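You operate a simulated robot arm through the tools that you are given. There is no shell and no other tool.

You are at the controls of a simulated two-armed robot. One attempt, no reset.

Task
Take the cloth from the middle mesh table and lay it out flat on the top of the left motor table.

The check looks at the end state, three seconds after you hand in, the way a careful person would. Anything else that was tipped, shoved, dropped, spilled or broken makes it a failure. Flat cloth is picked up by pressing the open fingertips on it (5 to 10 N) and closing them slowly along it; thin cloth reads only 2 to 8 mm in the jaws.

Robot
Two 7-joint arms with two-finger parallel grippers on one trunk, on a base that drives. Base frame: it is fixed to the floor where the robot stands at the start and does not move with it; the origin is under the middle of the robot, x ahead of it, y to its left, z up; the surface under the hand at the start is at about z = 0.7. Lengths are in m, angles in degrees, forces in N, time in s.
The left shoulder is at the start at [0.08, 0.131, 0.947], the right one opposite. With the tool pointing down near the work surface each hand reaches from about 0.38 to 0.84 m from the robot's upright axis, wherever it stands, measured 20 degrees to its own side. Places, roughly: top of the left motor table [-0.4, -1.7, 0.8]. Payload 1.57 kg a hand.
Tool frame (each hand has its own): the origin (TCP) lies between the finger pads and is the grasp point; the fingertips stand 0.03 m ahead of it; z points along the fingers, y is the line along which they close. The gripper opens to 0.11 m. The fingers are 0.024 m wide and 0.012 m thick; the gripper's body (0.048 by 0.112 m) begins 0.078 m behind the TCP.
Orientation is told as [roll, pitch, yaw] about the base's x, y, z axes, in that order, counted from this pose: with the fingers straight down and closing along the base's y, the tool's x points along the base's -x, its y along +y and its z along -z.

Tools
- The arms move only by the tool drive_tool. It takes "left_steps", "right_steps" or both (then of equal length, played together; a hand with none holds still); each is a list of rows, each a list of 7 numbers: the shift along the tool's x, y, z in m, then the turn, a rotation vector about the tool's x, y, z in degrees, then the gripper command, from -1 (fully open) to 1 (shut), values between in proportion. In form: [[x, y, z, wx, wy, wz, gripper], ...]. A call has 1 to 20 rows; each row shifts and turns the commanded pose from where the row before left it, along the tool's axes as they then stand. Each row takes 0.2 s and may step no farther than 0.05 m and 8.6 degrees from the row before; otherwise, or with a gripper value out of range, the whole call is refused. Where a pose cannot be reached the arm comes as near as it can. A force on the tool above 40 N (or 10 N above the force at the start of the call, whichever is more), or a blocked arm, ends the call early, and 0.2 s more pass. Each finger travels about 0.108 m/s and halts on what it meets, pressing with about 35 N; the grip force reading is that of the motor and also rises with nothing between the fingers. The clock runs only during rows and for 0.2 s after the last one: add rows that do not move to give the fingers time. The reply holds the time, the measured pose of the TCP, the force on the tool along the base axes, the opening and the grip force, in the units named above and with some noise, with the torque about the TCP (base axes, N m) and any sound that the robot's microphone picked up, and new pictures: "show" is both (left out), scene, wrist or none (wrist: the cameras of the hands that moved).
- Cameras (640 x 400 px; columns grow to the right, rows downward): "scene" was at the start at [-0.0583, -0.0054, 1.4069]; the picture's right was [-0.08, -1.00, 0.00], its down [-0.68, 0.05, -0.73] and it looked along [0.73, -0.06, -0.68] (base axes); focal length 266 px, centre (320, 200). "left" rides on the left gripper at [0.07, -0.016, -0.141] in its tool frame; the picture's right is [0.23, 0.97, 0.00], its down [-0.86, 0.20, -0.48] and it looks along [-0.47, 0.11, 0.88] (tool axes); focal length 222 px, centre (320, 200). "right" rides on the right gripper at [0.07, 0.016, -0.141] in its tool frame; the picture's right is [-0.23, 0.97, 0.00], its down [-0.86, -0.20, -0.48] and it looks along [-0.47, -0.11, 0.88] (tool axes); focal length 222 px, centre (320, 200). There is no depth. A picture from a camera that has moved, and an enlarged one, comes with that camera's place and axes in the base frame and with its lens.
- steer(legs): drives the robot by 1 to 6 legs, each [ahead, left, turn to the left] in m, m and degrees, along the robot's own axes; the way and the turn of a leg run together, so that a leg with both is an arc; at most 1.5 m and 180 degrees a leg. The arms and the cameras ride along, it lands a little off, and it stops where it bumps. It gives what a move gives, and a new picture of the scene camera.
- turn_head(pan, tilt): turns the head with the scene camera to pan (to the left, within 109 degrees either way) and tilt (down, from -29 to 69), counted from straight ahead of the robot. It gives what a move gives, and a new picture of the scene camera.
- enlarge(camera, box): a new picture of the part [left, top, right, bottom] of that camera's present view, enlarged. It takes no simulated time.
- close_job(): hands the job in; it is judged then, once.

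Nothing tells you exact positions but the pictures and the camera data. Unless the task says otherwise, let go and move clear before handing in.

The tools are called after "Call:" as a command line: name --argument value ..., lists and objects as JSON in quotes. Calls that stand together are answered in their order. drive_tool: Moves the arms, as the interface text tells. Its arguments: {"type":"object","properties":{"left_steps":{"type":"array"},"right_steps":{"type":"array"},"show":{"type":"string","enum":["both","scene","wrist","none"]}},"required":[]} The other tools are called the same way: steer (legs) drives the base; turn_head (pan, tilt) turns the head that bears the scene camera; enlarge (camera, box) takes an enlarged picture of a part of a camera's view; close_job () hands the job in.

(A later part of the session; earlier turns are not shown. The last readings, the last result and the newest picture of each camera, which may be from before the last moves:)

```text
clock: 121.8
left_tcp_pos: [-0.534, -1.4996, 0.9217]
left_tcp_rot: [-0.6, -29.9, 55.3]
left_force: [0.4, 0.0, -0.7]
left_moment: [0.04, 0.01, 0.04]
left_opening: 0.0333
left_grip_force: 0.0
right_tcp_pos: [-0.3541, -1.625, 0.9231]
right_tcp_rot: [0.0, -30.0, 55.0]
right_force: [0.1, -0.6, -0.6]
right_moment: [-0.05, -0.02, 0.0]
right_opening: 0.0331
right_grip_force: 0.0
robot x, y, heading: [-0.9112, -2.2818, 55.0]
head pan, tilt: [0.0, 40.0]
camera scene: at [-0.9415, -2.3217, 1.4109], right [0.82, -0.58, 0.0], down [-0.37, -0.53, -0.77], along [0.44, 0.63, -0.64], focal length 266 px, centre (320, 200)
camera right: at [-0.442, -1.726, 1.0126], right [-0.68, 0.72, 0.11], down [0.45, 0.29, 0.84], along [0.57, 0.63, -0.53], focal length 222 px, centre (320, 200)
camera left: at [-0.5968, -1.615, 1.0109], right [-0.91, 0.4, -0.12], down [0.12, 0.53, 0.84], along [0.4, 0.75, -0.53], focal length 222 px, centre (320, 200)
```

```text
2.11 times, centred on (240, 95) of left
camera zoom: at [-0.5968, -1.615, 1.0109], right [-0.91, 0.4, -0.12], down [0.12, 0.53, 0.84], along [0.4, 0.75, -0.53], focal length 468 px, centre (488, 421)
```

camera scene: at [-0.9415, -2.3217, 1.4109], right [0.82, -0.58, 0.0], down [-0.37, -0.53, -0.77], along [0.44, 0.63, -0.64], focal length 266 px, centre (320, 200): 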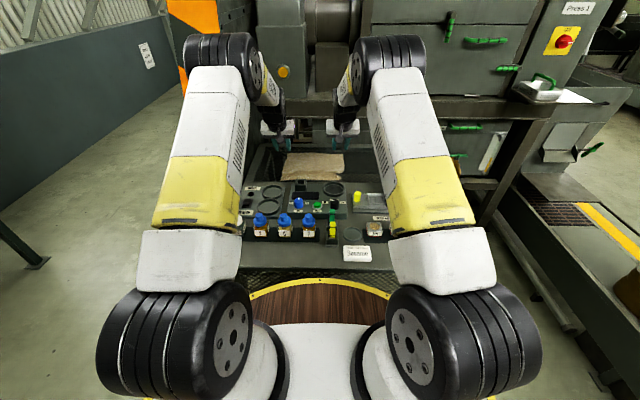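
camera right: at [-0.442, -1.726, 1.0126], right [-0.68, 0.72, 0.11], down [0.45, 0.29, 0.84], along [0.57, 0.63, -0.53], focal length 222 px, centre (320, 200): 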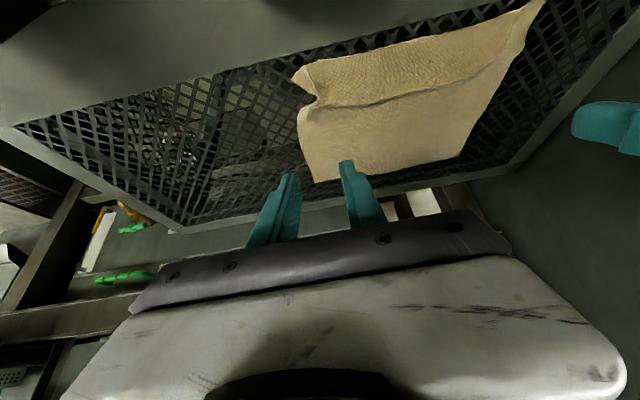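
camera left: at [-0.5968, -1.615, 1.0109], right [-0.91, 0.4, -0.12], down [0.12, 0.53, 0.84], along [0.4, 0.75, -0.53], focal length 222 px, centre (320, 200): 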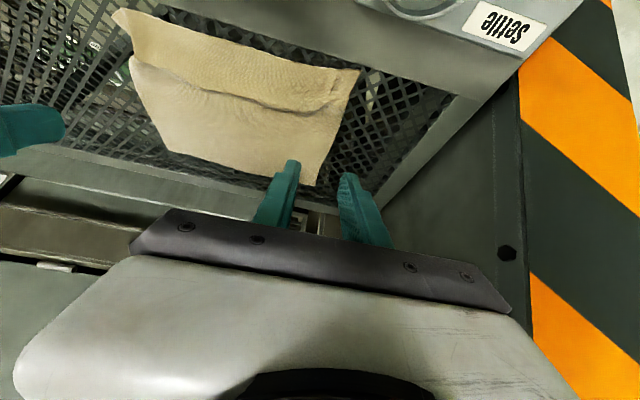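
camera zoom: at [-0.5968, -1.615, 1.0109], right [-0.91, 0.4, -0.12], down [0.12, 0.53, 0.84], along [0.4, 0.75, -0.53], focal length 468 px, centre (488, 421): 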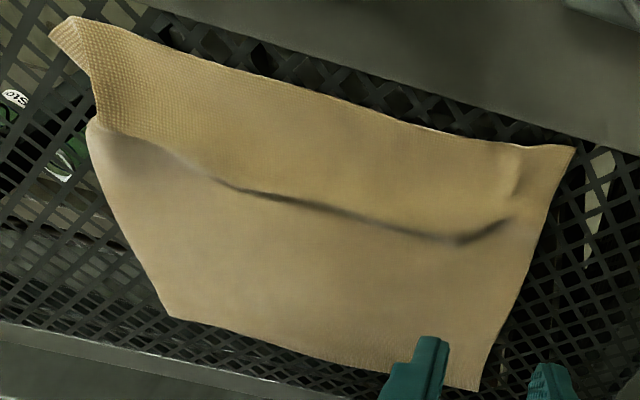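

A raised ridge crosses the cloth because its front edge sits about 1 cm (left) to 3 cm (right) too far back. I'll press closed fingertips on the two front corners and draw the front edge toward me to smooth it. First I'll close the fingers and come down just above the cloth.

Call:
drive_tool --left_steps '[[0, 0, 0, 0, 0, 0, 0.7], [0, 0, 0, 0, 0, 0, 1], [0.02, 0, 0.0346, 0, 0, 0, 1], [0.02, 0, 0.0346, 0, 0, 0, 1], [0.0175, 0, 0.0303, 0, 0, 0, 1], [0, 0, 0, 0, 0, 0, 1], [0, 0, 0, 0, 0, 0, 1]]' --right_steps '[[-0.0061, 0.006, 0.0035, 0, 0, 0, 0.7], [0, 0, 0, 0, 0, 0, 1], [0.02, 0, 0.0346, 0, 0, 0, 1], [0.02, 0, 0.0346, 0, 0, 0, 1], [0.0175, 0, 0.0303, 0, 0, 0, 1], [0, 0, 0, 0, 0, 0, 1], [0, 0, 0, 0, 0, 0, 1]]' --show "wrist"

Call:
enlarge --camera "scene" --box '[270, 130, 370, 190]'

```text
clock: 123.4
left_tcp_pos: [-0.5333, -1.4994, 0.8076]
left_tcp_rot: [-0.6, -29.8, 55.4]
left_force: [0.7, 0.5, 0.5]
left_moment: [0.05, -0.02, 0.0]
left_opening: 0.0001
left_grip_force: 21.4
right_tcp_pos: [-0.3516, -1.6144, 0.8091]
right_tcp_rot: [-0.1, -30.2, 54.9]
right_force: [-0.9, -0.4, 0.1]
right_moment: [0.0, -0.02, -0.01]
right_opening: 0.0
right_grip_force: 21.6
robot x, y, heading: [-0.9094, -2.2762, 54.4]
head pan, tilt: [0.0, 40.0]
camera right: at [-0.4409, -1.7147, 0.8974], right [-0.68, 0.72, 0.11], down [0.45, 0.29, 0.84], along [0.57, 0.63, -0.52], focal length 222 px, centre (320, 200)
camera left: at [-0.5965, -1.6168, 0.8965], right [-0.91, 0.4, -0.12], down [0.12, 0.53, 0.84], along [0.4, 0.75, -0.53], focal length 222 px, centre (320, 200)
```

right: 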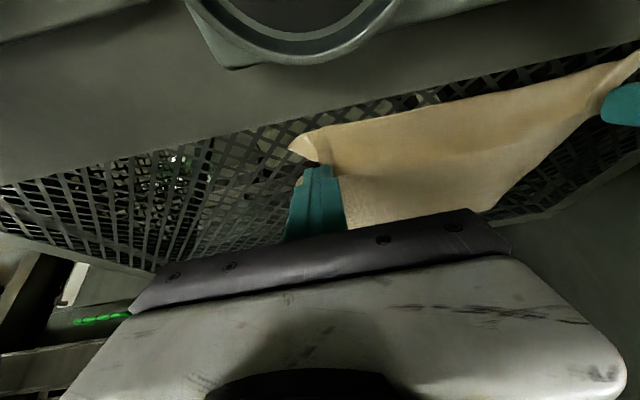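
left: 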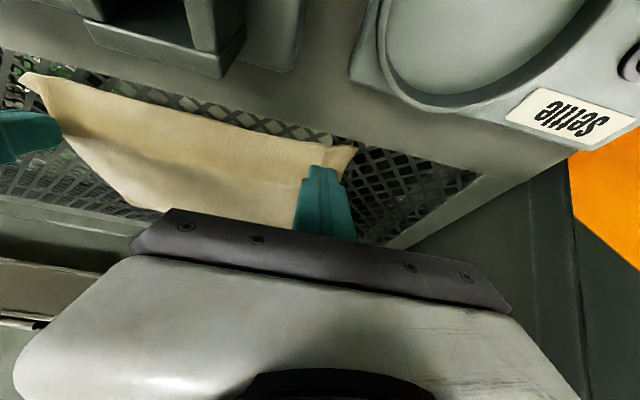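

```text
6.40 times, centred on (320, 160) of scene
camera zoom: at [-0.9415, -2.3217, 1.4109], right [0.82, -0.58, 0.0], down [-0.37, -0.53, -0.77], along [0.44, 0.63, -0.64], focal length 1702 px, centre (320, 456)
```

zoom: 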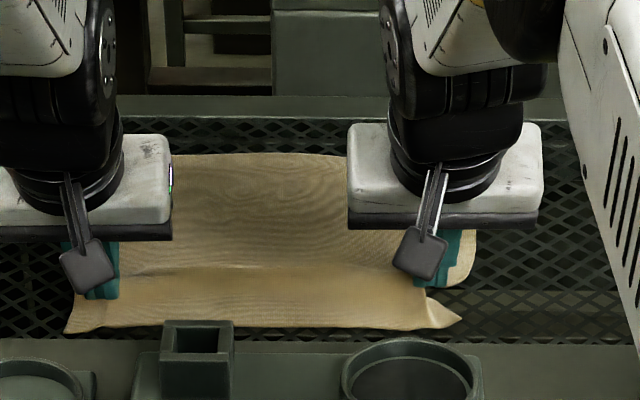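

The right fingertip sits right over the notch, so I'll shift it a little inward, adjust the left likewise, and then press down gently.

Call:
drive_tool --left_steps '[[-0.0069, -0.011, 0.004, 0, 0, 0, 1], [0.004, 0, 0.0069, 0, 0, 0, 1], [0.002, 0, 0.0035, 0, 0, 0, 1], [0.0005, 0, 0.0009, 0, 0, 0, 1], [0, 0, 0, 0, 0, 0, 1]]' --right_steps '[[-0.0052, 0.0195, 0.003, 0, 0, 0, 1], [0.004, 0, 0.0069, 0, 0, 0, 1], [0.002, 0, 0.0035, 0, 0, 0, 1], [0.001, 0, 0.0017, 0, 0, 0, 1], [0, 0, 0, 0, 0, 0, 1]]' --show "wrist"

```text
clock: 124.6
left_tcp_pos: [-0.5193, -1.4993, 0.7956]
left_tcp_rot: [-0.6, -29.9, 55.3]
left_force: [0.0, 0.1, -0.6]
left_moment: [-0.01, 0.01, 0.01]
left_opening: 0.0003
left_grip_force: 21.6
right_tcp_pos: [-0.3661, -1.599, 0.7967]
right_tcp_rot: [0.0, -30.2, 55.0]
right_force: [0.4, -0.3, 0.0]
right_moment: [-0.01, 0.03, 0.04]
right_opening: 0.0
right_grip_force: 20.8
robot x, y, heading: [-0.9059, -2.2824, 54.4]
head pan, tilt: [0.0, 40.0]
camera right: at [-0.454, -1.6992, 0.8841], right [-0.68, 0.72, 0.11], down [0.45, 0.29, 0.84], along [0.57, 0.63, -0.52], focal length 222 px, centre (320, 200)
camera left: at [-0.5825, -1.6158, 0.8839], right [-0.91, 0.4, -0.12], down [0.12, 0.53, 0.84], along [0.4, 0.75, -0.53], focal length 222 px, centre (320, 200)
```

right: 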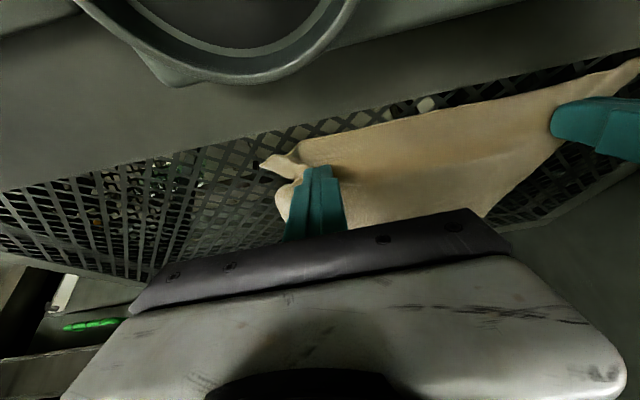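
left: 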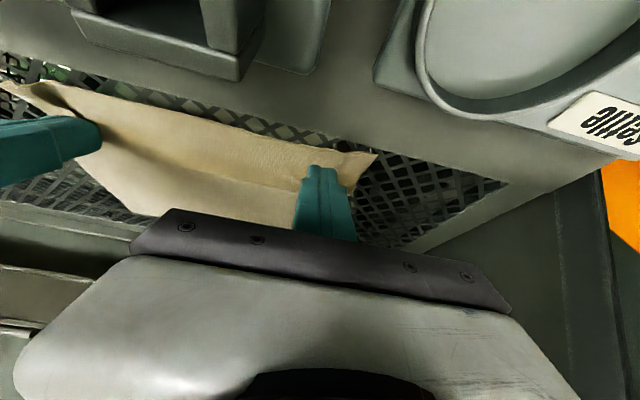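

Both fingertips are now well inside the front corners, just above the cloth. I'll press down in small steps.

Call:
drive_tool --left_steps '[[0.001, 0, 0.0017, 0, 0, 0, 1], [0.0005, 0, 0.0009, 0, 0, 0, 1], [0, 0, 0, 0, 0, 0, 1]]' --right_steps '[[0.001, 0, 0.0017, 0, 0, 0, 1], [0.001, 0, 0.0017, 0, 0, 0, 1], [0, 0, 0, 0, 0, 0, 1]]' --show "none"

```text
clock: 125.4
left_tcp_pos: [-0.5194, -1.4993, 0.7931]
left_tcp_rot: [-0.7, -30.0, 55.3]
left_force: [0.7, 0.1, 5.5]
left_moment: [0.01, -0.06, 0.01]
left_opening: 0.0001
left_grip_force: 21.2
right_tcp_pos: [-0.3662, -1.5986, 0.7927]
right_tcp_rot: [0.0, -30.3, 55.0]
right_force: [-1.1, -0.7, 8.0]
right_moment: [0.04, -0.07, 0.01]
right_opening: 0.0001
right_grip_force: 21.9
robot x, y, heading: [-0.9082, -2.277, 54.8]
head pan, tilt: [0.0, 40.0]
```

I'm pressing at 5.5 N and 8 N. Now I'll draw the front edge toward me slowly, the right side farther than the left, with a slight outward pull.

Call:
drive_tool --left_steps '[[0.0017, 0.0005, -0.001, 0, 0, 0, 1], [0.0017, 0.0005, -0.001, 0, 0, 0, 1], [0.0017, 0.0005, -0.001, 0, 0, 0, 1], [0.0017, 0.0005, -0.001, 0, 0, 0, 1], [0.0017, 0.0005, -0.001, 0, 0, 0, 1], [0.0017, 0.0005, -0.001, 0, 0, 0, 1], [0, 0, 0, 0, 0, 0, 1]]' --right_steps '[[0.0035, -0.001, -0.002, 0, 0, 0, 1], [0.0035, -0.001, -0.002, 0, 0, 0, 1], [0.0035, -0.001, -0.002, 0, 0, 0, 1], [0.0035, -0.001, -0.002, 0, 0, 0, 1], [0.0035, -0.001, -0.002, 0, 0, 0, 1], [0.0035, -0.001, -0.002, 0, 0, 0, 1], [0, 0, 0, 0, 0, 0, 1]]' --show "wrist"

Call:
enlarge --camera "scene" --box '[270, 130, 370, 190]'

```text
clock: 127.0
left_tcp_pos: [-0.5294, -1.508, 0.7937]
left_tcp_rot: [-0.7, -30.0, 55.3]
left_force: [3.7, -2.5, 7.6]
left_moment: [0.0, -0.2, 0.0]
left_opening: 0.0
left_grip_force: 21.1
right_tcp_pos: [-0.3774, -1.6219, 0.7941]
right_tcp_rot: [0.2, -30.4, 55.0]
right_force: [-2.7, 8.1, 22.4]
right_moment: [0.24, -0.03, 0.03]
right_opening: 0.0
right_grip_force: 20.8
robot x, y, heading: [-0.9091, -2.2732, 54.9]
head pan, tilt: [0.0, 40.0]
camera right: at [-0.4646, -1.7226, 0.8805], right [-0.69, 0.72, 0.12], down [0.45, 0.29, 0.85], along [0.57, 0.63, -0.52], focal length 222 px, centre (320, 200)
camera left: at [-0.5915, -1.6239, 0.882], right [-0.91, 0.4, -0.12], down [0.12, 0.53, 0.84], along [0.4, 0.75, -0.53], focal length 222 px, centre (320, 200)
```

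right: 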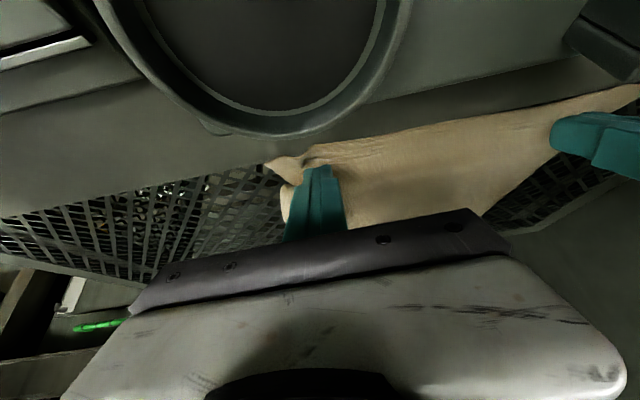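
left: 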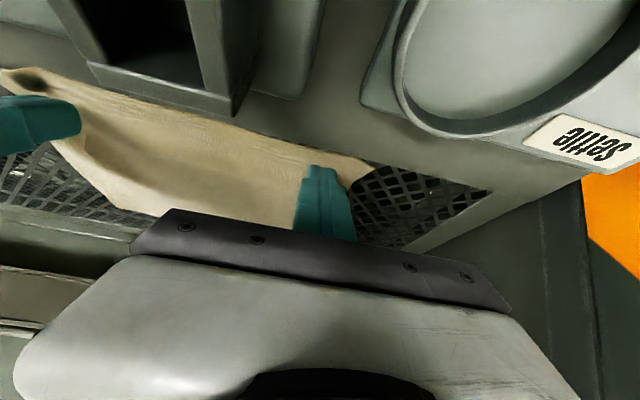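

```text
6.40 times, centred on (320, 160) of scene
camera zoom: at [-0.9421, -2.3225, 1.4108], right [0.82, -0.58, 0.0], down [-0.37, -0.53, -0.77], along [0.44, 0.63, -0.64], focal length 1702 px, centre (320, 456)
```

zoom: 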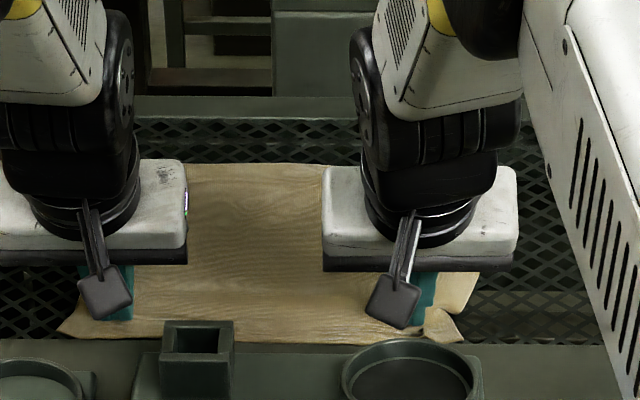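

The drag worked: the middle is now smooth. The right-front corner still looks crumpled next to the finger, so I'll lift both hands and inspect.

Call:
drive_tool --left_steps '[[-0.002, 0, -0.0035, 0, 0, 0, 1], [-0.01, 0, -0.0173, 0, 0, 0, 1], [-0.02, 0, -0.0346, 0, 0, 0, 1], [-0.02, 0, -0.0346, 0, 0, 0, 1], [-0.02, 0, -0.0346, 0, 0, 0, 1], [0, 0, 0, 0, 0, 0, 1]]' --right_steps '[[-0.002, 0, -0.0035, 0, 0, 0, 1], [-0.01, 0, -0.0173, 0, 0, 0, 1], [-0.02, 0, -0.0346, 0, 0, 0, 1], [-0.02, 0, -0.0346, 0, 0, 0, 1], [-0.02, 0, -0.0346, 0, 0, 0, 1], [0, 0, 0, 0, 0, 0, 1]]' --show "none"

Call:
enlarge --camera "scene" --box '[250, 120, 390, 200]'

Call:
enlarge --camera "right" --box '[250, 0, 560, 195]'

Call:
enlarge --camera "left" --box '[90, 0, 400, 195]'

```text
clock: 128.4
left_tcp_pos: [-0.53, -1.5069, 0.9373]
left_tcp_rot: [-0.6, -29.9, 55.3]
left_force: [0.6, -0.5, -0.5]
left_moment: [-0.01, -0.03, -0.01]
left_opening: 0.0002
left_grip_force: 21.3
right_tcp_pos: [-0.3752, -1.6223, 0.9354]
right_tcp_rot: [0.0, -30.2, 55.0]
right_force: [0.1, 0.0, 0.3]
right_moment: [0.0, 0.0, -0.01]
right_opening: 0.0001
right_grip_force: 21.7
robot x, y, heading: [-0.9074, -2.2818, 54.9]
head pan, tilt: [0.0, 40.0]
```

```text
4.57 times, centred on (320, 160) of scene
camera zoom: at [-0.9415, -2.3217, 1.4109], right [0.82, -0.58, 0.0], down [-0.37, -0.53, -0.77], along [0.44, 0.63, -0.64], focal length 1215 px, centre (320, 383)
```

zoom: 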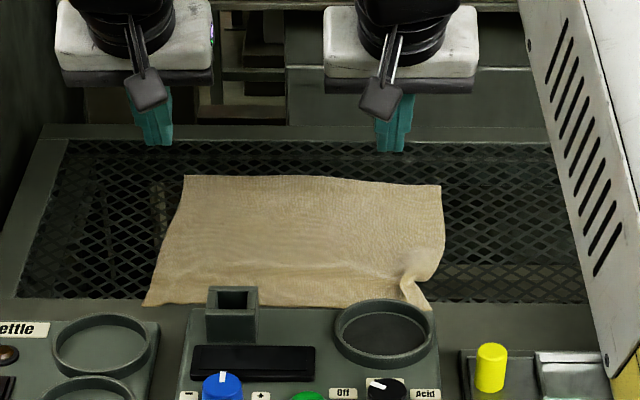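

```text
2.05 times, centred on (405, 98) of right
camera zoom: at [-0.4637, -1.7241, 1.0226], right [-0.68, 0.72, 0.11], down [0.45, 0.29, 0.84], along [0.57, 0.63, -0.53], focal length 456 px, centre (146, 410)
```

zoom: 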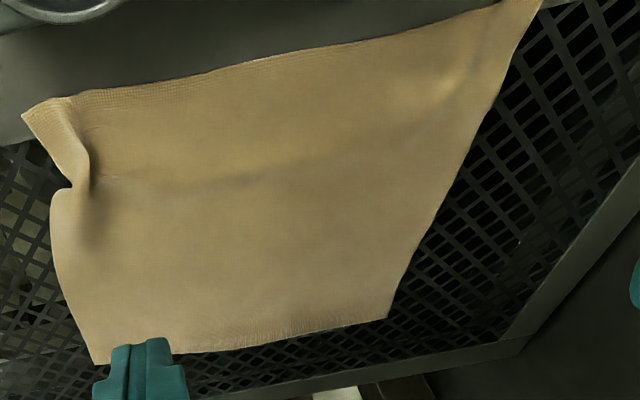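

```text
2.05 times, centred on (245, 98) of left
camera zoom: at [-0.5929, -1.623, 1.0259], right [-0.91, 0.4, -0.12], down [0.12, 0.53, 0.84], along [0.4, 0.75, -0.53], focal length 456 px, centre (474, 410)
```

zoom: 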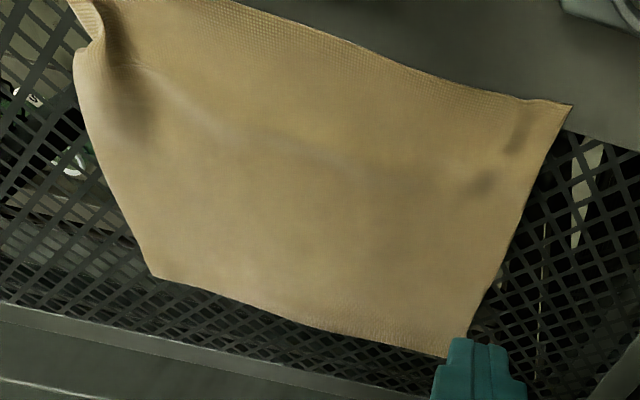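

The ridge is almost gone; what remains is a small standing pleat at the right-front corner where the right jaw held it. I'll anchor the cloth with the left fingertip and use the right one to draw that corner outward.

Call:
drive_tool --left_steps '[[-0.0095, -0.0415, 0.0055, 0, 0, 0, 1], [-0.0095, -0.0415, 0.0055, 0, 0, 0, 1], [0.0225, 0, 0.039, 0, 0, 0, 1], [0.0225, 0, 0.039, 0, 0, 0, 1], [0.02, 0, 0.0346, 0, 0, 0, 1], [0, 0, 0, 0, 0, 0, 1]]' --right_steps '[[0.0043, -0.016, -0.0025, 0, 0, 0, 1], [0.0043, -0.016, -0.0025, 0, 0, 0, 1], [0.0225, 0, 0.039, 0, 0, 0, 1], [0.0225, 0, 0.039, 0, 0, 0, 1], [0.02, 0, 0.0346, 0, 0, 0, 1], [0, 0, 0, 0, 0, 0, 1]]' --show "wrist"

Call:
enlarge --camera "right" --box '[220, 60, 420, 220]'

Call:
enlarge --camera "scene" --box '[270, 130, 370, 190]'

```text
clock: 129.8
left_tcp_pos: [-0.4474, -1.5385, 0.8069]
left_tcp_rot: [-0.6, -29.8, 55.3]
left_force: [0.0, 0.8, -0.2]
left_moment: [0.02, -0.04, -0.01]
left_opening: 0.0002
left_grip_force: 21.4
right_tcp_pos: [-0.3557, -1.6465, 0.8032]
right_tcp_rot: [0.0, -30.1, 55.1]
right_force: [-0.1, -0.6, 0.1]
right_moment: [-0.04, 0.02, -0.04]
right_opening: 0.0
right_grip_force: 20.8
robot x, y, heading: [-0.9086, -2.276, 54.7]
head pan, tilt: [0.0, 40.0]
camera right: at [-0.4441, -1.7469, 0.8911], right [-0.68, 0.72, 0.11], down [0.45, 0.29, 0.84], along [0.57, 0.63, -0.52], focal length 222 px, centre (320, 200)
camera left: at [-0.5102, -1.6547, 0.8956], right [-0.91, 0.4, -0.12], down [0.12, 0.53, 0.84], along [0.4, 0.75, -0.53], focal length 222 px, centre (320, 200)
```

right: 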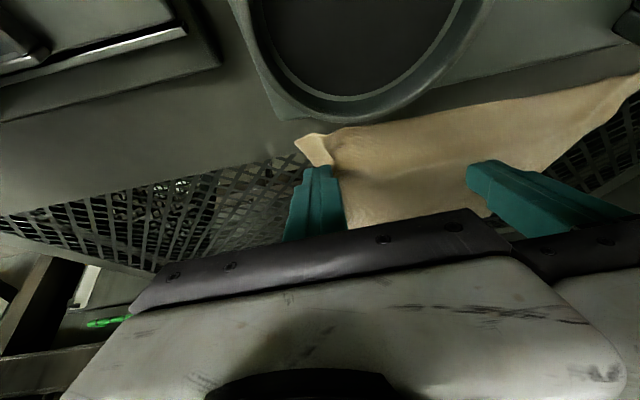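
left: 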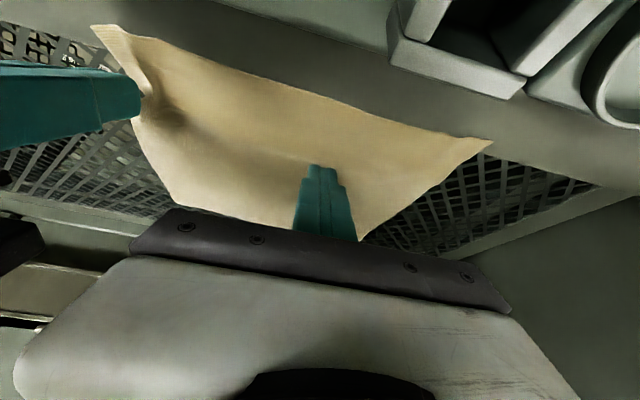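

```text
2.50 times, centred on (320, 140) of right
camera zoom: at [-0.4441, -1.7469, 0.8911], right [-0.68, 0.72, 0.11], down [0.45, 0.29, 0.84], along [0.57, 0.63, -0.52], focal length 555 px, centre (320, 350)
```

zoom: 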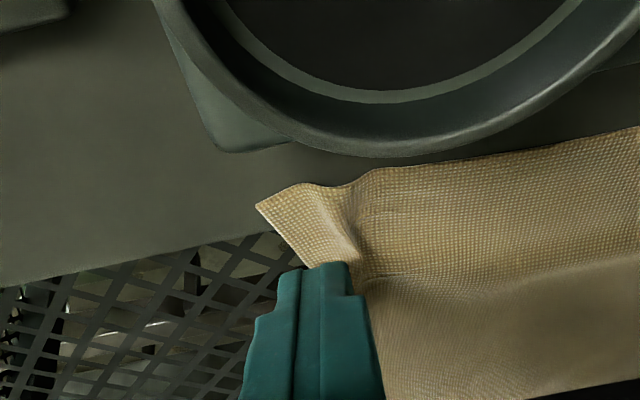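

```text
6.40 times, centred on (320, 160) of scene
camera zoom: at [-0.9415, -2.3218, 1.4109], right [0.82, -0.58, 0.0], down [-0.37, -0.53, -0.77], along [0.44, 0.63, -0.64], focal length 1702 px, centre (320, 456)
```

zoom: 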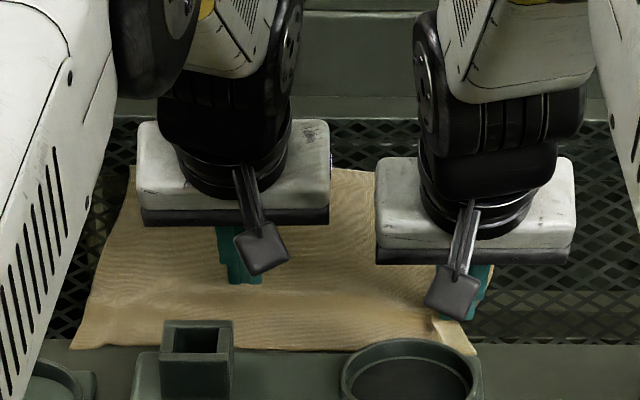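

The flap of the right-front corner is just in front of the right fingertip, close to the ring on the panel. I'll make the right finger more upright, place it over the flap, and bring the left finger down as an anchor.

Call:
drive_tool --left_steps '[[0.004, 0, 0.0069, 0, 0, 0, 1], [0.002, 0, 0.0035, 0, 0, 0, 1], [0.0008, 0, 0.0013, 0, 0, 0, 1], [0, 0, 0, 0, 0, 0, 1], [0, 0, 0, 0, 0, 0, 1]]' --right_steps '[[-0.0044, -0.0024, -0.0105, 0, 6.67, 0, 1], [0, 0, 0, 0, 6.67, 0, 1], [0, 0, 0, 0, 6.67, 0, 1], [0, 0, 0, 0, 0, 0, 1], [0, 0, 0, 0, 0, 0, 1]]' --show "wrist"

Call:
enlarge --camera "right" --box '[220, 60, 420, 220]'

```text
clock: 131.0
left_tcp_pos: [-0.4495, -1.5379, 0.7937]
left_tcp_rot: [-0.6, -29.9, 55.2]
left_force: [0.4, 0.4, 0.2]
left_moment: [0.01, 0.0, 0.04]
left_opening: 0.0003
left_grip_force: 20.9
right_tcp_pos: [-0.354, -1.6498, 0.8157]
right_tcp_rot: [0.1, -10.1, 55.1]
right_force: [-0.2, -0.3, 0.0]
right_moment: [0.0, 0.02, -0.01]
right_opening: 0.0
right_grip_force: 21.4
robot x, y, heading: [-0.9111, -2.2772, 54.6]
head pan, tilt: [0.0, 40.0]
camera right: at [-0.4208, -1.7208, 0.9439], right [-0.67, 0.74, 0.04], down [0.6, 0.51, 0.62], along [0.44, 0.44, -0.78], focal length 222 px, centre (320, 200)
camera left: at [-0.5112, -1.6537, 0.8823], right [-0.91, 0.4, -0.12], down [0.12, 0.53, 0.84], along [0.4, 0.75, -0.53], focal length 222 px, centre (320, 200)
```

right: 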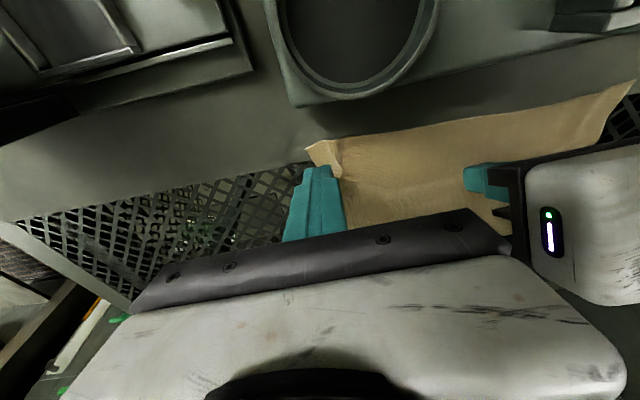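
left: 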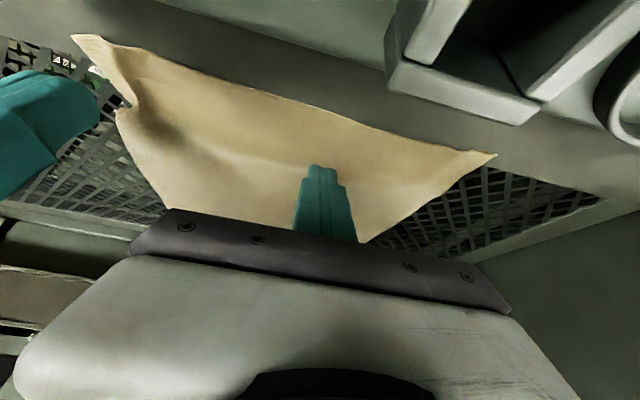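

```text
2.50 times, centred on (320, 140) of right
camera zoom: at [-0.4208, -1.7208, 0.9439], right [-0.67, 0.74, 0.04], down [0.6, 0.51, 0.62], along [0.44, 0.44, -0.78], focal length 555 px, centre (320, 350)
```

zoom: 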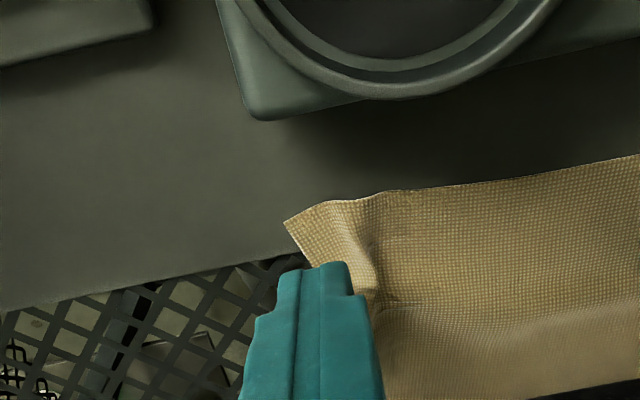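

The corner flap lies just beneath the right fingertip now, with good clearance to the ring. I'll lower the right finger onto it and press the left anchor a little more.

Call:
drive_tool --left_steps '[[0.0005, 0, 0.0009, 0, 0, 0, 1], [0.0004, 0, 0.0006, 0, 0, 0, 1], [0, 0, 0, 0, 0, 0, 1], [0, 0, 0, 0, 0, 0, 1]]' --right_steps '[[0.0017, 0, 0.0098, 0, 0, 0, 1], [0.0014, 0, 0.0079, 0, 0, 0, 1], [0.0005, 0, 0.003, 0, 0, 0, 1], [0, 0, 0, 0, 0, 0, 1]]' --show "none"

```text
clock: 132.0
left_tcp_pos: [-0.4485, -1.538, 0.7925]
left_tcp_rot: [-0.7, -30.1, 55.3]
left_force: [0.0, -1.7, 10.7]
left_moment: [0.0, -0.02, 0.02]
left_opening: 0.0
left_grip_force: 21.3
right_tcp_pos: [-0.3537, -1.6522, 0.7961]
right_tcp_rot: [0.0, -10.2, 54.9]
right_force: [-0.1, -0.6, 0.7]
right_moment: [0.03, -0.02, 0.02]
right_opening: 0.0001
right_grip_force: 21.1
robot x, y, heading: [-0.9102, -2.2812, 54.4]
head pan, tilt: [0.0, 40.0]
```

The left anchor presses at about 11 N. The right needs a few more millimetres.

Call:
drive_tool --right_steps '[[0.0003, 0, 0.002, 0, 0, 0, 1], [0.0002, 0, 0.001, 0, 0, 0, 1], [0, 0, 0, 0, 0, 0, 1]]' --show "none"

```text
clock: 132.8
left_tcp_pos: [-0.449, -1.5383, 0.7938]
left_tcp_rot: [-0.7, -30.0, 55.3]
left_force: [0.8, 1.3, 13.9]
left_moment: [0.09, -0.06, 0.01]
left_opening: 0.0
left_grip_force: 21.3
right_tcp_pos: [-0.3547, -1.652, 0.7926]
right_tcp_rot: [-0.1, -10.2, 55.0]
right_force: [0.1, -0.9, 4.3]
right_moment: [-0.04, 0.05, 0.01]
right_opening: 0.0001
right_grip_force: 21.3
robot x, y, heading: [-0.9079, -2.2778, 54.9]
head pan, tilt: [0.0, 40.0]
```

The right finger now presses at about 4 N. I'll add a touch and drag the corner outward (to the right) by 2 cm.

Call:
drive_tool --right_steps '[[0.0001, 0, 0.0005, 0, 0, 0, 1], [0, -0.004, 0, 0, 0, 0, 1], [0, -0.004, 0, 0, 0, 0, 1], [0, -0.004, 0, 0, 0, 0, 1], [0, -0.004, 0, 0, 0, 0, 1], [0, -0.003, 0, 0, 0, 0, 1], [0, 0, 0, 0, 0, 0, 1]]' --show "wrist"

Call:
enlarge --camera "right" --box '[220, 60, 420, 220]'

Call:
enlarge --camera "left" --box '[40, 0, 440, 250]'

```text
clock: 134.4
left_tcp_pos: [-0.4479, -1.5383, 0.7926]
left_tcp_rot: [-0.7, -30.0, 55.3]
left_force: [3.3, 4.0, 18.0]
left_moment: [0.11, -0.13, 0.0]
left_opening: 0.0
left_grip_force: 21.4
right_tcp_pos: [-0.3401, -1.6623, 0.7917]
right_tcp_rot: [-0.1, -10.4, 55.1]
right_force: [-1.6, 2.4, 8.9]
right_moment: [0.0, 0.07, 0.01]
right_opening: 0.0
right_grip_force: 21.2
robot x, y, heading: [-0.9112, -2.2798, 54.7]
head pan, tilt: [0.0, 40.0]
camera right: at [-0.4055, -1.7323, 0.9205], right [-0.67, 0.74, 0.04], down [0.6, 0.5, 0.62], along [0.44, 0.44, -0.78], focal length 222 px, centre (320, 200)
```

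right: 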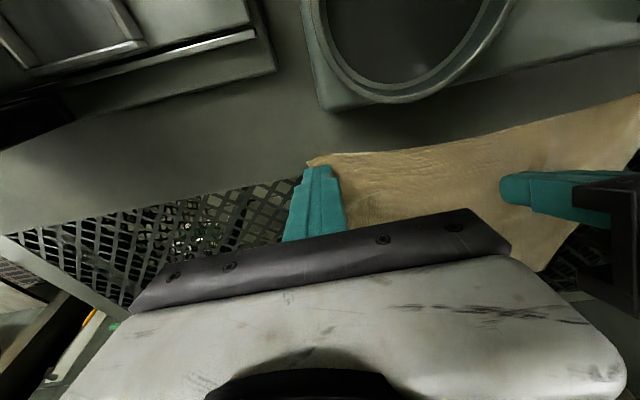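

```text
2.50 times, centred on (320, 140) of right
camera zoom: at [-0.4055, -1.7323, 0.9205], right [-0.67, 0.74, 0.04], down [0.6, 0.5, 0.62], along [0.44, 0.44, -0.78], focal length 555 px, centre (320, 350)
```

zoom: 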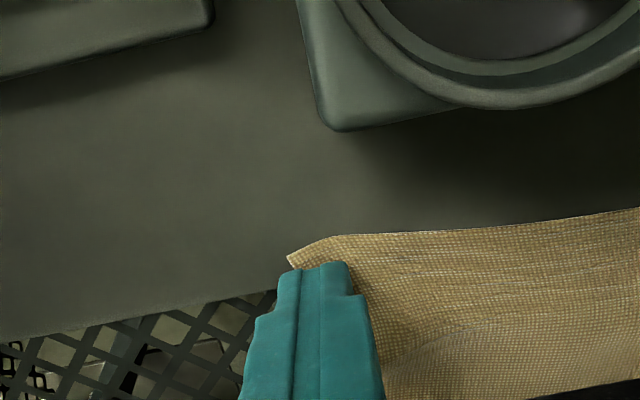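

```text
1.60 times, centred on (240, 125) of left
camera zoom: at [-0.5116, -1.6542, 0.8816], right [-0.91, 0.4, -0.12], down [0.12, 0.53, 0.84], along [0.4, 0.75, -0.53], focal length 355 px, centre (448, 320)
```

zoom: 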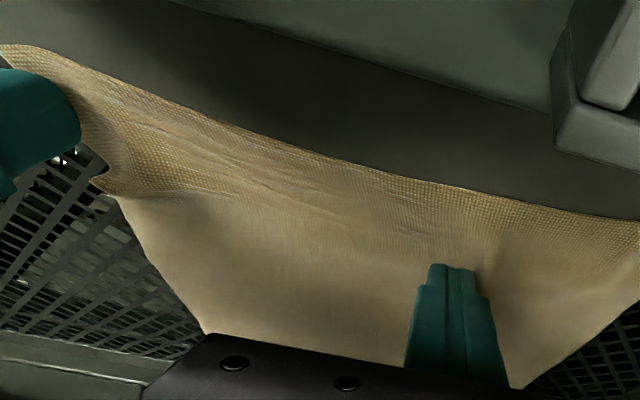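

The corner pleat has opened out. I'll lift both hands straight up and inspect the whole cloth again.

Call:
drive_tool --left_steps '[[-0.002, 0, -0.0035, 0, 0, 0, 1], [-0.01, 0, -0.0173, 0, 0, 0, 1], [-0.02, 0, -0.0346, 0, 0, 0, 1], [-0.02, 0, -0.0346, 0, 0, 0, 1], [-0.02, 0, -0.0346, 0, 0, 0, 1], [0, 0.04, 0, 0, 0, 0, 1], [0, 0.04, 0, 0, 0, 0, 1], [0, 0, 0, 0, 0, 0, 1]]' --right_steps '[[-0.0007, 0, -0.0039, 0, 0, 0, 1], [-0.0035, 0, -0.0197, 0, 0, 0, 1], [-0.007, 0, -0.0394, 0, 0, 0, 1], [-0.007, 0, -0.0394, 0, 0, 0, 1], [-0.007, 0, -0.0394, 0, 0, 0, 1], [0, 0, 0, 0, 0, 0, 1], [0, 0, 0, 0, 0, 0, 1], [0, 0, 0, 0, 0, 0, 1]]' --show "none"

Call:
enlarge --camera "scene" --box '[250, 120, 390, 200]'

Call:
enlarge --camera "right" --box '[230, 0, 640, 230]'

Call:
enlarge --camera "left" --box '[60, 0, 440, 220]'

```text
clock: 136.2
left_tcp_pos: [-0.5141, -1.4899, 0.9374]
left_tcp_rot: [-0.6, -29.8, 55.3]
left_force: [-0.2, 0.6, -0.5]
left_moment: [-0.03, 0.01, -0.02]
left_opening: 0.0
left_grip_force: 20.9
right_tcp_pos: [-0.3375, -1.6629, 0.9353]
right_tcp_rot: [0.1, -10.2, 55.0]
right_force: [0.2, 0.0, -0.1]
right_moment: [0.01, -0.01, -0.03]
right_opening: 0.0
right_grip_force: 21.5
robot x, y, heading: [-0.9101, -2.2778, 54.6]
head pan, tilt: [0.0, 40.0]
```

```text
4.57 times, centred on (320, 160) of scene
camera zoom: at [-0.9415, -2.3217, 1.4109], right [0.82, -0.58, 0.0], down [-0.37, -0.53, -0.77], along [0.44, 0.63, -0.64], focal length 1215 px, centre (320, 383)
```

zoom: 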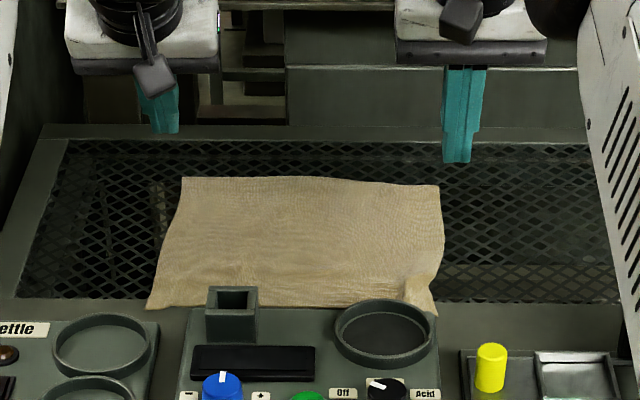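

```text
1.56 times, centred on (435, 115) of right
camera zoom: at [-0.4041, -1.7328, 1.0631], right [-0.67, 0.74, 0.04], down [0.6, 0.51, 0.62], along [0.44, 0.44, -0.78], focal length 347 px, centre (140, 333)
```

zoom: 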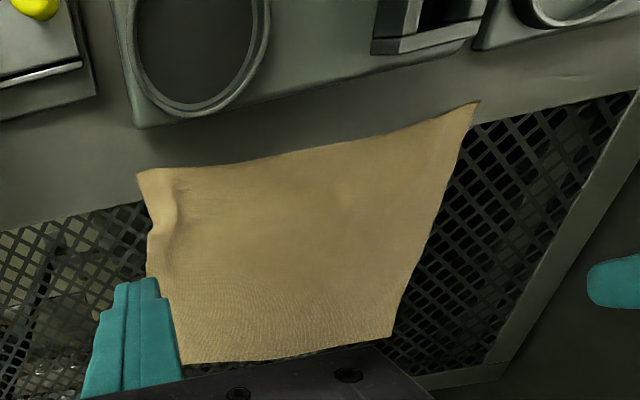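

```text
1.68 times, centred on (250, 110) of left
camera zoom: at [-0.5776, -1.607, 1.025], right [-0.91, 0.4, -0.12], down [0.12, 0.53, 0.84], along [0.4, 0.75, -0.53], focal length 374 px, centre (438, 352)
```

zoom: 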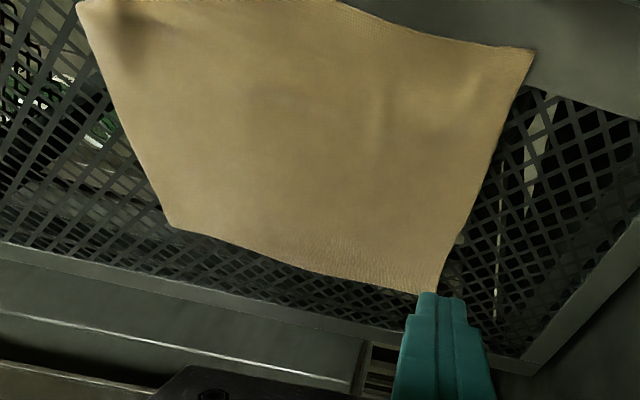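

The cloth is now nearly flat all over; only a small soft fold remains by the right-front corner. I'll zoom in on that.

Call:
enlarge --camera "right" --box '[290, 90, 410, 190]'

Call:
enlarge --camera "scene" --box '[315, 150, 365, 195]'

```text
4.00 times, centred on (350, 140) of right
camera zoom: at [-0.4041, -1.7328, 1.0631], right [-0.67, 0.74, 0.04], down [0.6, 0.51, 0.62], along [0.44, 0.44, -0.78], focal length 888 px, centre (200, 440)
```

zoom: 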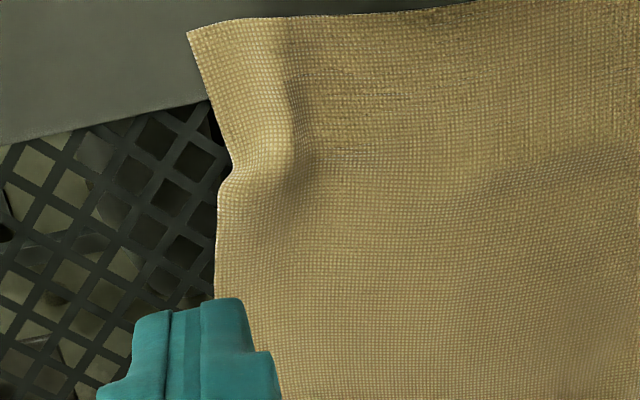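

```text
8.89 times, centred on (340, 172) of scene
camera zoom: at [-0.9415, -2.3217, 1.4109], right [0.82, -0.58, 0.0], down [-0.37, -0.53, -0.77], along [0.44, 0.63, -0.64], focal length 2363 px, centre (142, 444)
```

zoom: 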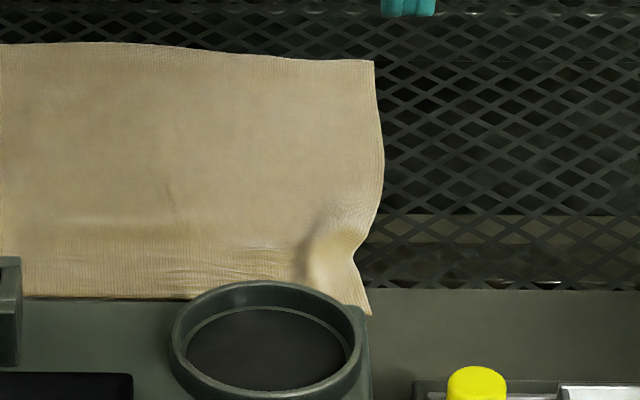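

A small bump remains on the right edge because the right side still has a few millimetres of slack front-to-back. I'll reach over with the right finger near the far-right corner and ease it away from me by about 1 cm.

Call:
drive_tool --right_steps '[[-0.0354, 0.0034, 0.0064, 0, -7.5, 0, 1], [-0.0343, 0.0034, 0.0109, 0, -7.5, 0, 1], [-0.0326, 0.0034, 0.0153, 0, -7.5, 0, 1], [-0.0303, 0.0034, 0.0194, 0, -7.5, 0, 1], [0.0294, 0, 0.0348, 0, 0, 0, 1], [0.0294, 0, 0.0348, 0, 0, 0, 1], [0.0265, 0, 0.0313, 0, 0, 0, 1], [0, 0, 0, 0, 0, 0, 1]]' --show "wrist"

Call:
enlarge --camera "scene" --box '[270, 120, 390, 200]'

```text
clock: 138.0
left_tcp_pos: [-0.5132, -1.4912, 0.9357]
left_tcp_rot: [-0.6, -29.9, 55.3]
left_force: [0.2, 0.5, -0.3]
left_moment: [0.01, 0.03, -0.03]
left_opening: 0.0
left_grip_force: 20.8
right_tcp_pos: [-0.2678, -1.5422, 0.8019]
right_tcp_rot: [-0.1, -40.3, 55.0]
right_force: [-0.2, -0.5, 0.0]
right_moment: [0.01, 0.0, -0.01]
right_opening: 0.0001
right_grip_force: 21.9
right hand out of reach, approached as far as the arm can: row 7
robot x, y, heading: [-0.9071, -2.2788, 54.8]
head pan, tilt: [0.0, 40.0]
camera right: at [-0.3635, -1.6526, 0.8667], right [-0.7, 0.7, 0.15], down [0.36, 0.17, 0.92], along [0.62, 0.69, -0.37], focal length 222 px, centre (320, 200)
```

right: 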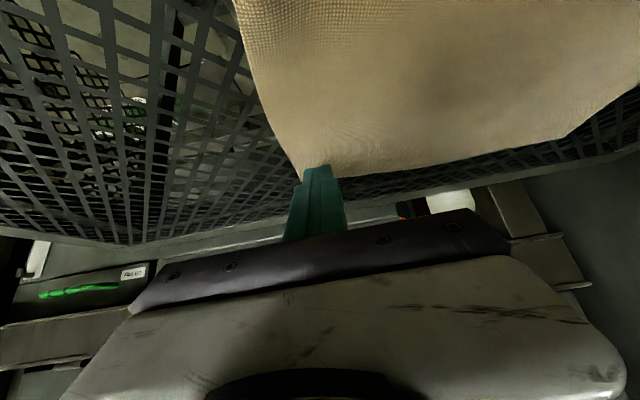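

```text
5.00 times, centred on (330, 160) of scene
camera zoom: at [-0.9415, -2.3217, 1.4109], right [0.82, -0.58, 0.0], down [-0.37, -0.53, -0.77], along [0.44, 0.63, -0.64], focal length 1329 px, centre (270, 400)
```

zoom: 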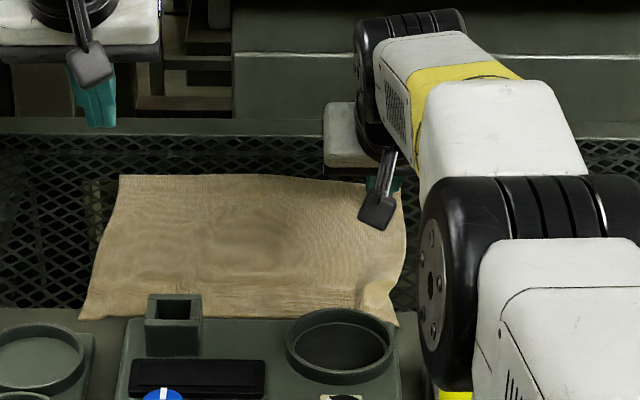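

The arm can't press and push at that far corner in this posture. Instead I'll go back and draw the front-right flap toward me by about a centimetre with an upright finger.

Call:
drive_tool --right_steps '[[-0.0294, 0, -0.0348, 0, 0, 0, 1], [-0.0294, 0, -0.0348, 0, 0, 0, 1], [-0.0265, 0, -0.0313, 0, 0, 0, 1], [0.0254, 0.0009, -0.0215, 0, 7.5, 0, 1], [0.028, 0.0009, -0.018, 0, 7.5, 0, 1], [0.0301, 0.0009, -0.0142, 0, 7.5, 0, 1], [0.0317, 0.0009, -0.0102, 0, 7.5, 0, 1], [0.0084, 0, 0.0462, 0, 0, 0, 1], [0.0084, 0, 0.0462, 0, 0, 0, 1], [0.0066, 0, 0.0364, 0, 0, 0, 1], [0, 0, 0, 0, 0, 0, 1]]' --show "wrist"

Call:
enlarge --camera "right" --box '[220, 60, 420, 220]'

```text
clock: 140.4
left_tcp_pos: [-0.5139, -1.492, 0.9348]
left_tcp_rot: [-0.6, -29.9, 55.2]
left_force: [0.2, 0.0, 0.8]
left_moment: [0.0, 0.02, 0.01]
left_opening: 0.0
left_grip_force: 21.1
right_tcp_pos: [-0.3491, -1.6472, 0.804]
right_tcp_rot: [0.0, -10.2, 54.9]
right_force: [-0.5, 0.1, -0.5]
right_moment: [-0.05, -0.02, 0.0]
right_opening: 0.0
right_grip_force: 21.5
robot x, y, heading: [-0.909, -2.2784, 54.7]
head pan, tilt: [0.0, 40.0]
camera right: at [-0.4172, -1.7164, 0.9322], right [-0.67, 0.74, 0.04], down [0.6, 0.51, 0.62], along [0.44, 0.44, -0.78], focal length 222 px, centre (320, 200)
```

right: 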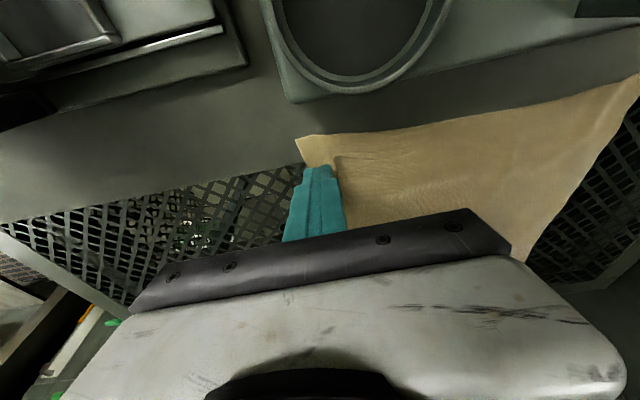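

```text
2.50 times, centred on (320, 140) of right
camera zoom: at [-0.4172, -1.7164, 0.9322], right [-0.67, 0.74, 0.04], down [0.6, 0.51, 0.62], along [0.44, 0.44, -0.78], focal length 555 px, centre (320, 350)
```

zoom: 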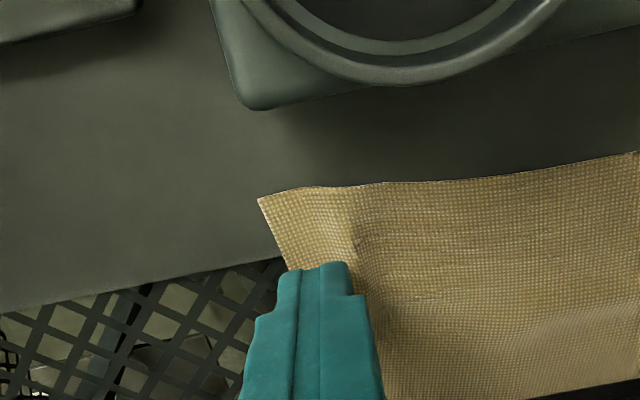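

The fingertip is right over the flap. I'll press it and draw it toward me.

Call:
drive_tool --right_steps '[[0.0014, 0, 0.0079, 0, 0, 0, 1], [0.0004, 0, 0.002, 0, 0, 0, 1], [0.0002, 0, 0.001, 0, 0, 0, 1], [0.0001, 0, 0.0005, 0, 0, 0, 1], [0, 0, 0, 0, 0, 0, 1]]' --show "none"

```text
clock: 141.6
left_tcp_pos: [-0.5136, -1.4913, 0.9362]
left_tcp_rot: [-0.6, -29.9, 55.4]
left_force: [0.3, -0.5, 0.7]
left_moment: [0.01, 0.01, -0.01]
left_opening: 0.0001
left_grip_force: 21.3
right_tcp_pos: [-0.3487, -1.6465, 0.795]
right_tcp_rot: [0.0, -10.3, 55.0]
right_force: [-0.5, -0.5, -1.0]
right_moment: [0.0, 0.01, 0.02]
right_opening: 0.0001
right_grip_force: 21.0
robot x, y, heading: [-0.9081, -2.2781, 54.7]
head pan, tilt: [0.0, 40.0]
```

There's no contact yet. I'll lower a little more and then drag in the same move, keeping the force modest.

Call:
drive_tool --right_steps '[[0.0002, 0, 0.001, 0, 0, 0, 1], [0.0002, 0, 0.001, 0, 0, 0, 1], [0, 0, 0, 0, 0, 0, 1]]' --show "none"

```text
clock: 142.4
left_tcp_pos: [-0.5147, -1.4923, 0.9368]
left_tcp_rot: [-0.7, -29.8, 55.3]
left_force: [-0.4, -0.3, -0.5]
left_moment: [0.0, 0.03, 0.0]
left_opening: 0.0
left_grip_force: 21.6
right_tcp_pos: [-0.3464, -1.6464, 0.7936]
right_tcp_rot: [0.0, -10.2, 55.1]
right_force: [-1.1, -1.0, 8.3]
right_moment: [-0.11, 0.01, 0.03]
right_opening: 0.0001
right_grip_force: 20.8
robot x, y, heading: [-0.9101, -2.2791, 54.9]
head pan, tilt: [0.0, 40.0]
```

I'm pressing at 8 N. Now I'll draw the flap about 12 mm toward me and slightly outward, then lift.

Call:
drive_tool --right_steps '[[0.003, -0.001, -0.0005, 0, 0, 0, 1], [0.003, -0.001, -0.0005, 0, 0, 0, 1], [0.003, -0.001, -0.0005, 0, 0, 0, 1], [0.003, -0.001, -0.0005, 0, 0, 0, 1], [0, 0, 0, 0, 0, 0, 1], [-0.0007, 0, -0.0039, 0, 0, 0, 1], [-0.0036, 0, -0.0197, 0, 0, 0, 1], [-0.0072, 0, -0.0394, 0, 0, 0, 1], [-0.0072, 0, -0.0394, 0, 0, 0, 1], [-0.0072, 0, -0.0394, 0, 0, 0, 1], [0, 0, 0, 0, 0, 0, 1]]' --show "none"

Call:
enlarge --camera "right" --box '[280, 60, 460, 190]'

Call:
enlarge --camera "scene" --box '[265, 140, 375, 200]'

```text
clock: 144.8
left_tcp_pos: [-0.5153, -1.4912, 0.9364]
left_tcp_rot: [-0.6, -29.9, 55.3]
left_force: [0.2, -0.4, 0.3]
left_moment: [-0.03, 0.02, -0.04]
left_opening: 0.0002
left_grip_force: 21.3
right_tcp_pos: [-0.353, -1.6577, 0.9339]
right_tcp_rot: [0.0, -10.1, 55.0]
right_force: [-1.1, -0.5, 0.0]
right_moment: [0.05, -0.03, 0.0]
right_opening: 0.0003
right_grip_force: 21.2
robot x, y, heading: [-0.9054, -2.2733, 55.0]
head pan, tilt: [0.0, 40.0]
```

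```text
3.08 times, centred on (370, 125) of right
camera zoom: at [-0.4179, -1.7272, 1.0625], right [-0.67, 0.74, 0.04], down [0.6, 0.51, 0.62], along [0.44, 0.44, -0.78], focal length 684 px, centre (166, 431)
```

zoom: 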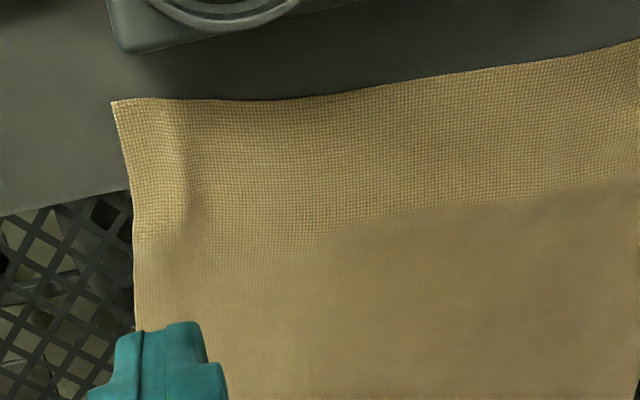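

```text
5.82 times, centred on (320, 170) of scene
camera zoom: at [-0.9414, -2.3217, 1.4109], right [0.82, -0.58, 0.0], down [-0.37, -0.53, -0.77], along [0.44, 0.63, -0.64], focal length 1547 px, centre (320, 374)
```

zoom: 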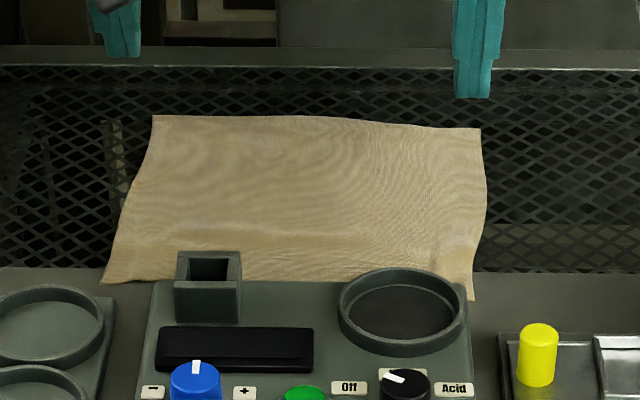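

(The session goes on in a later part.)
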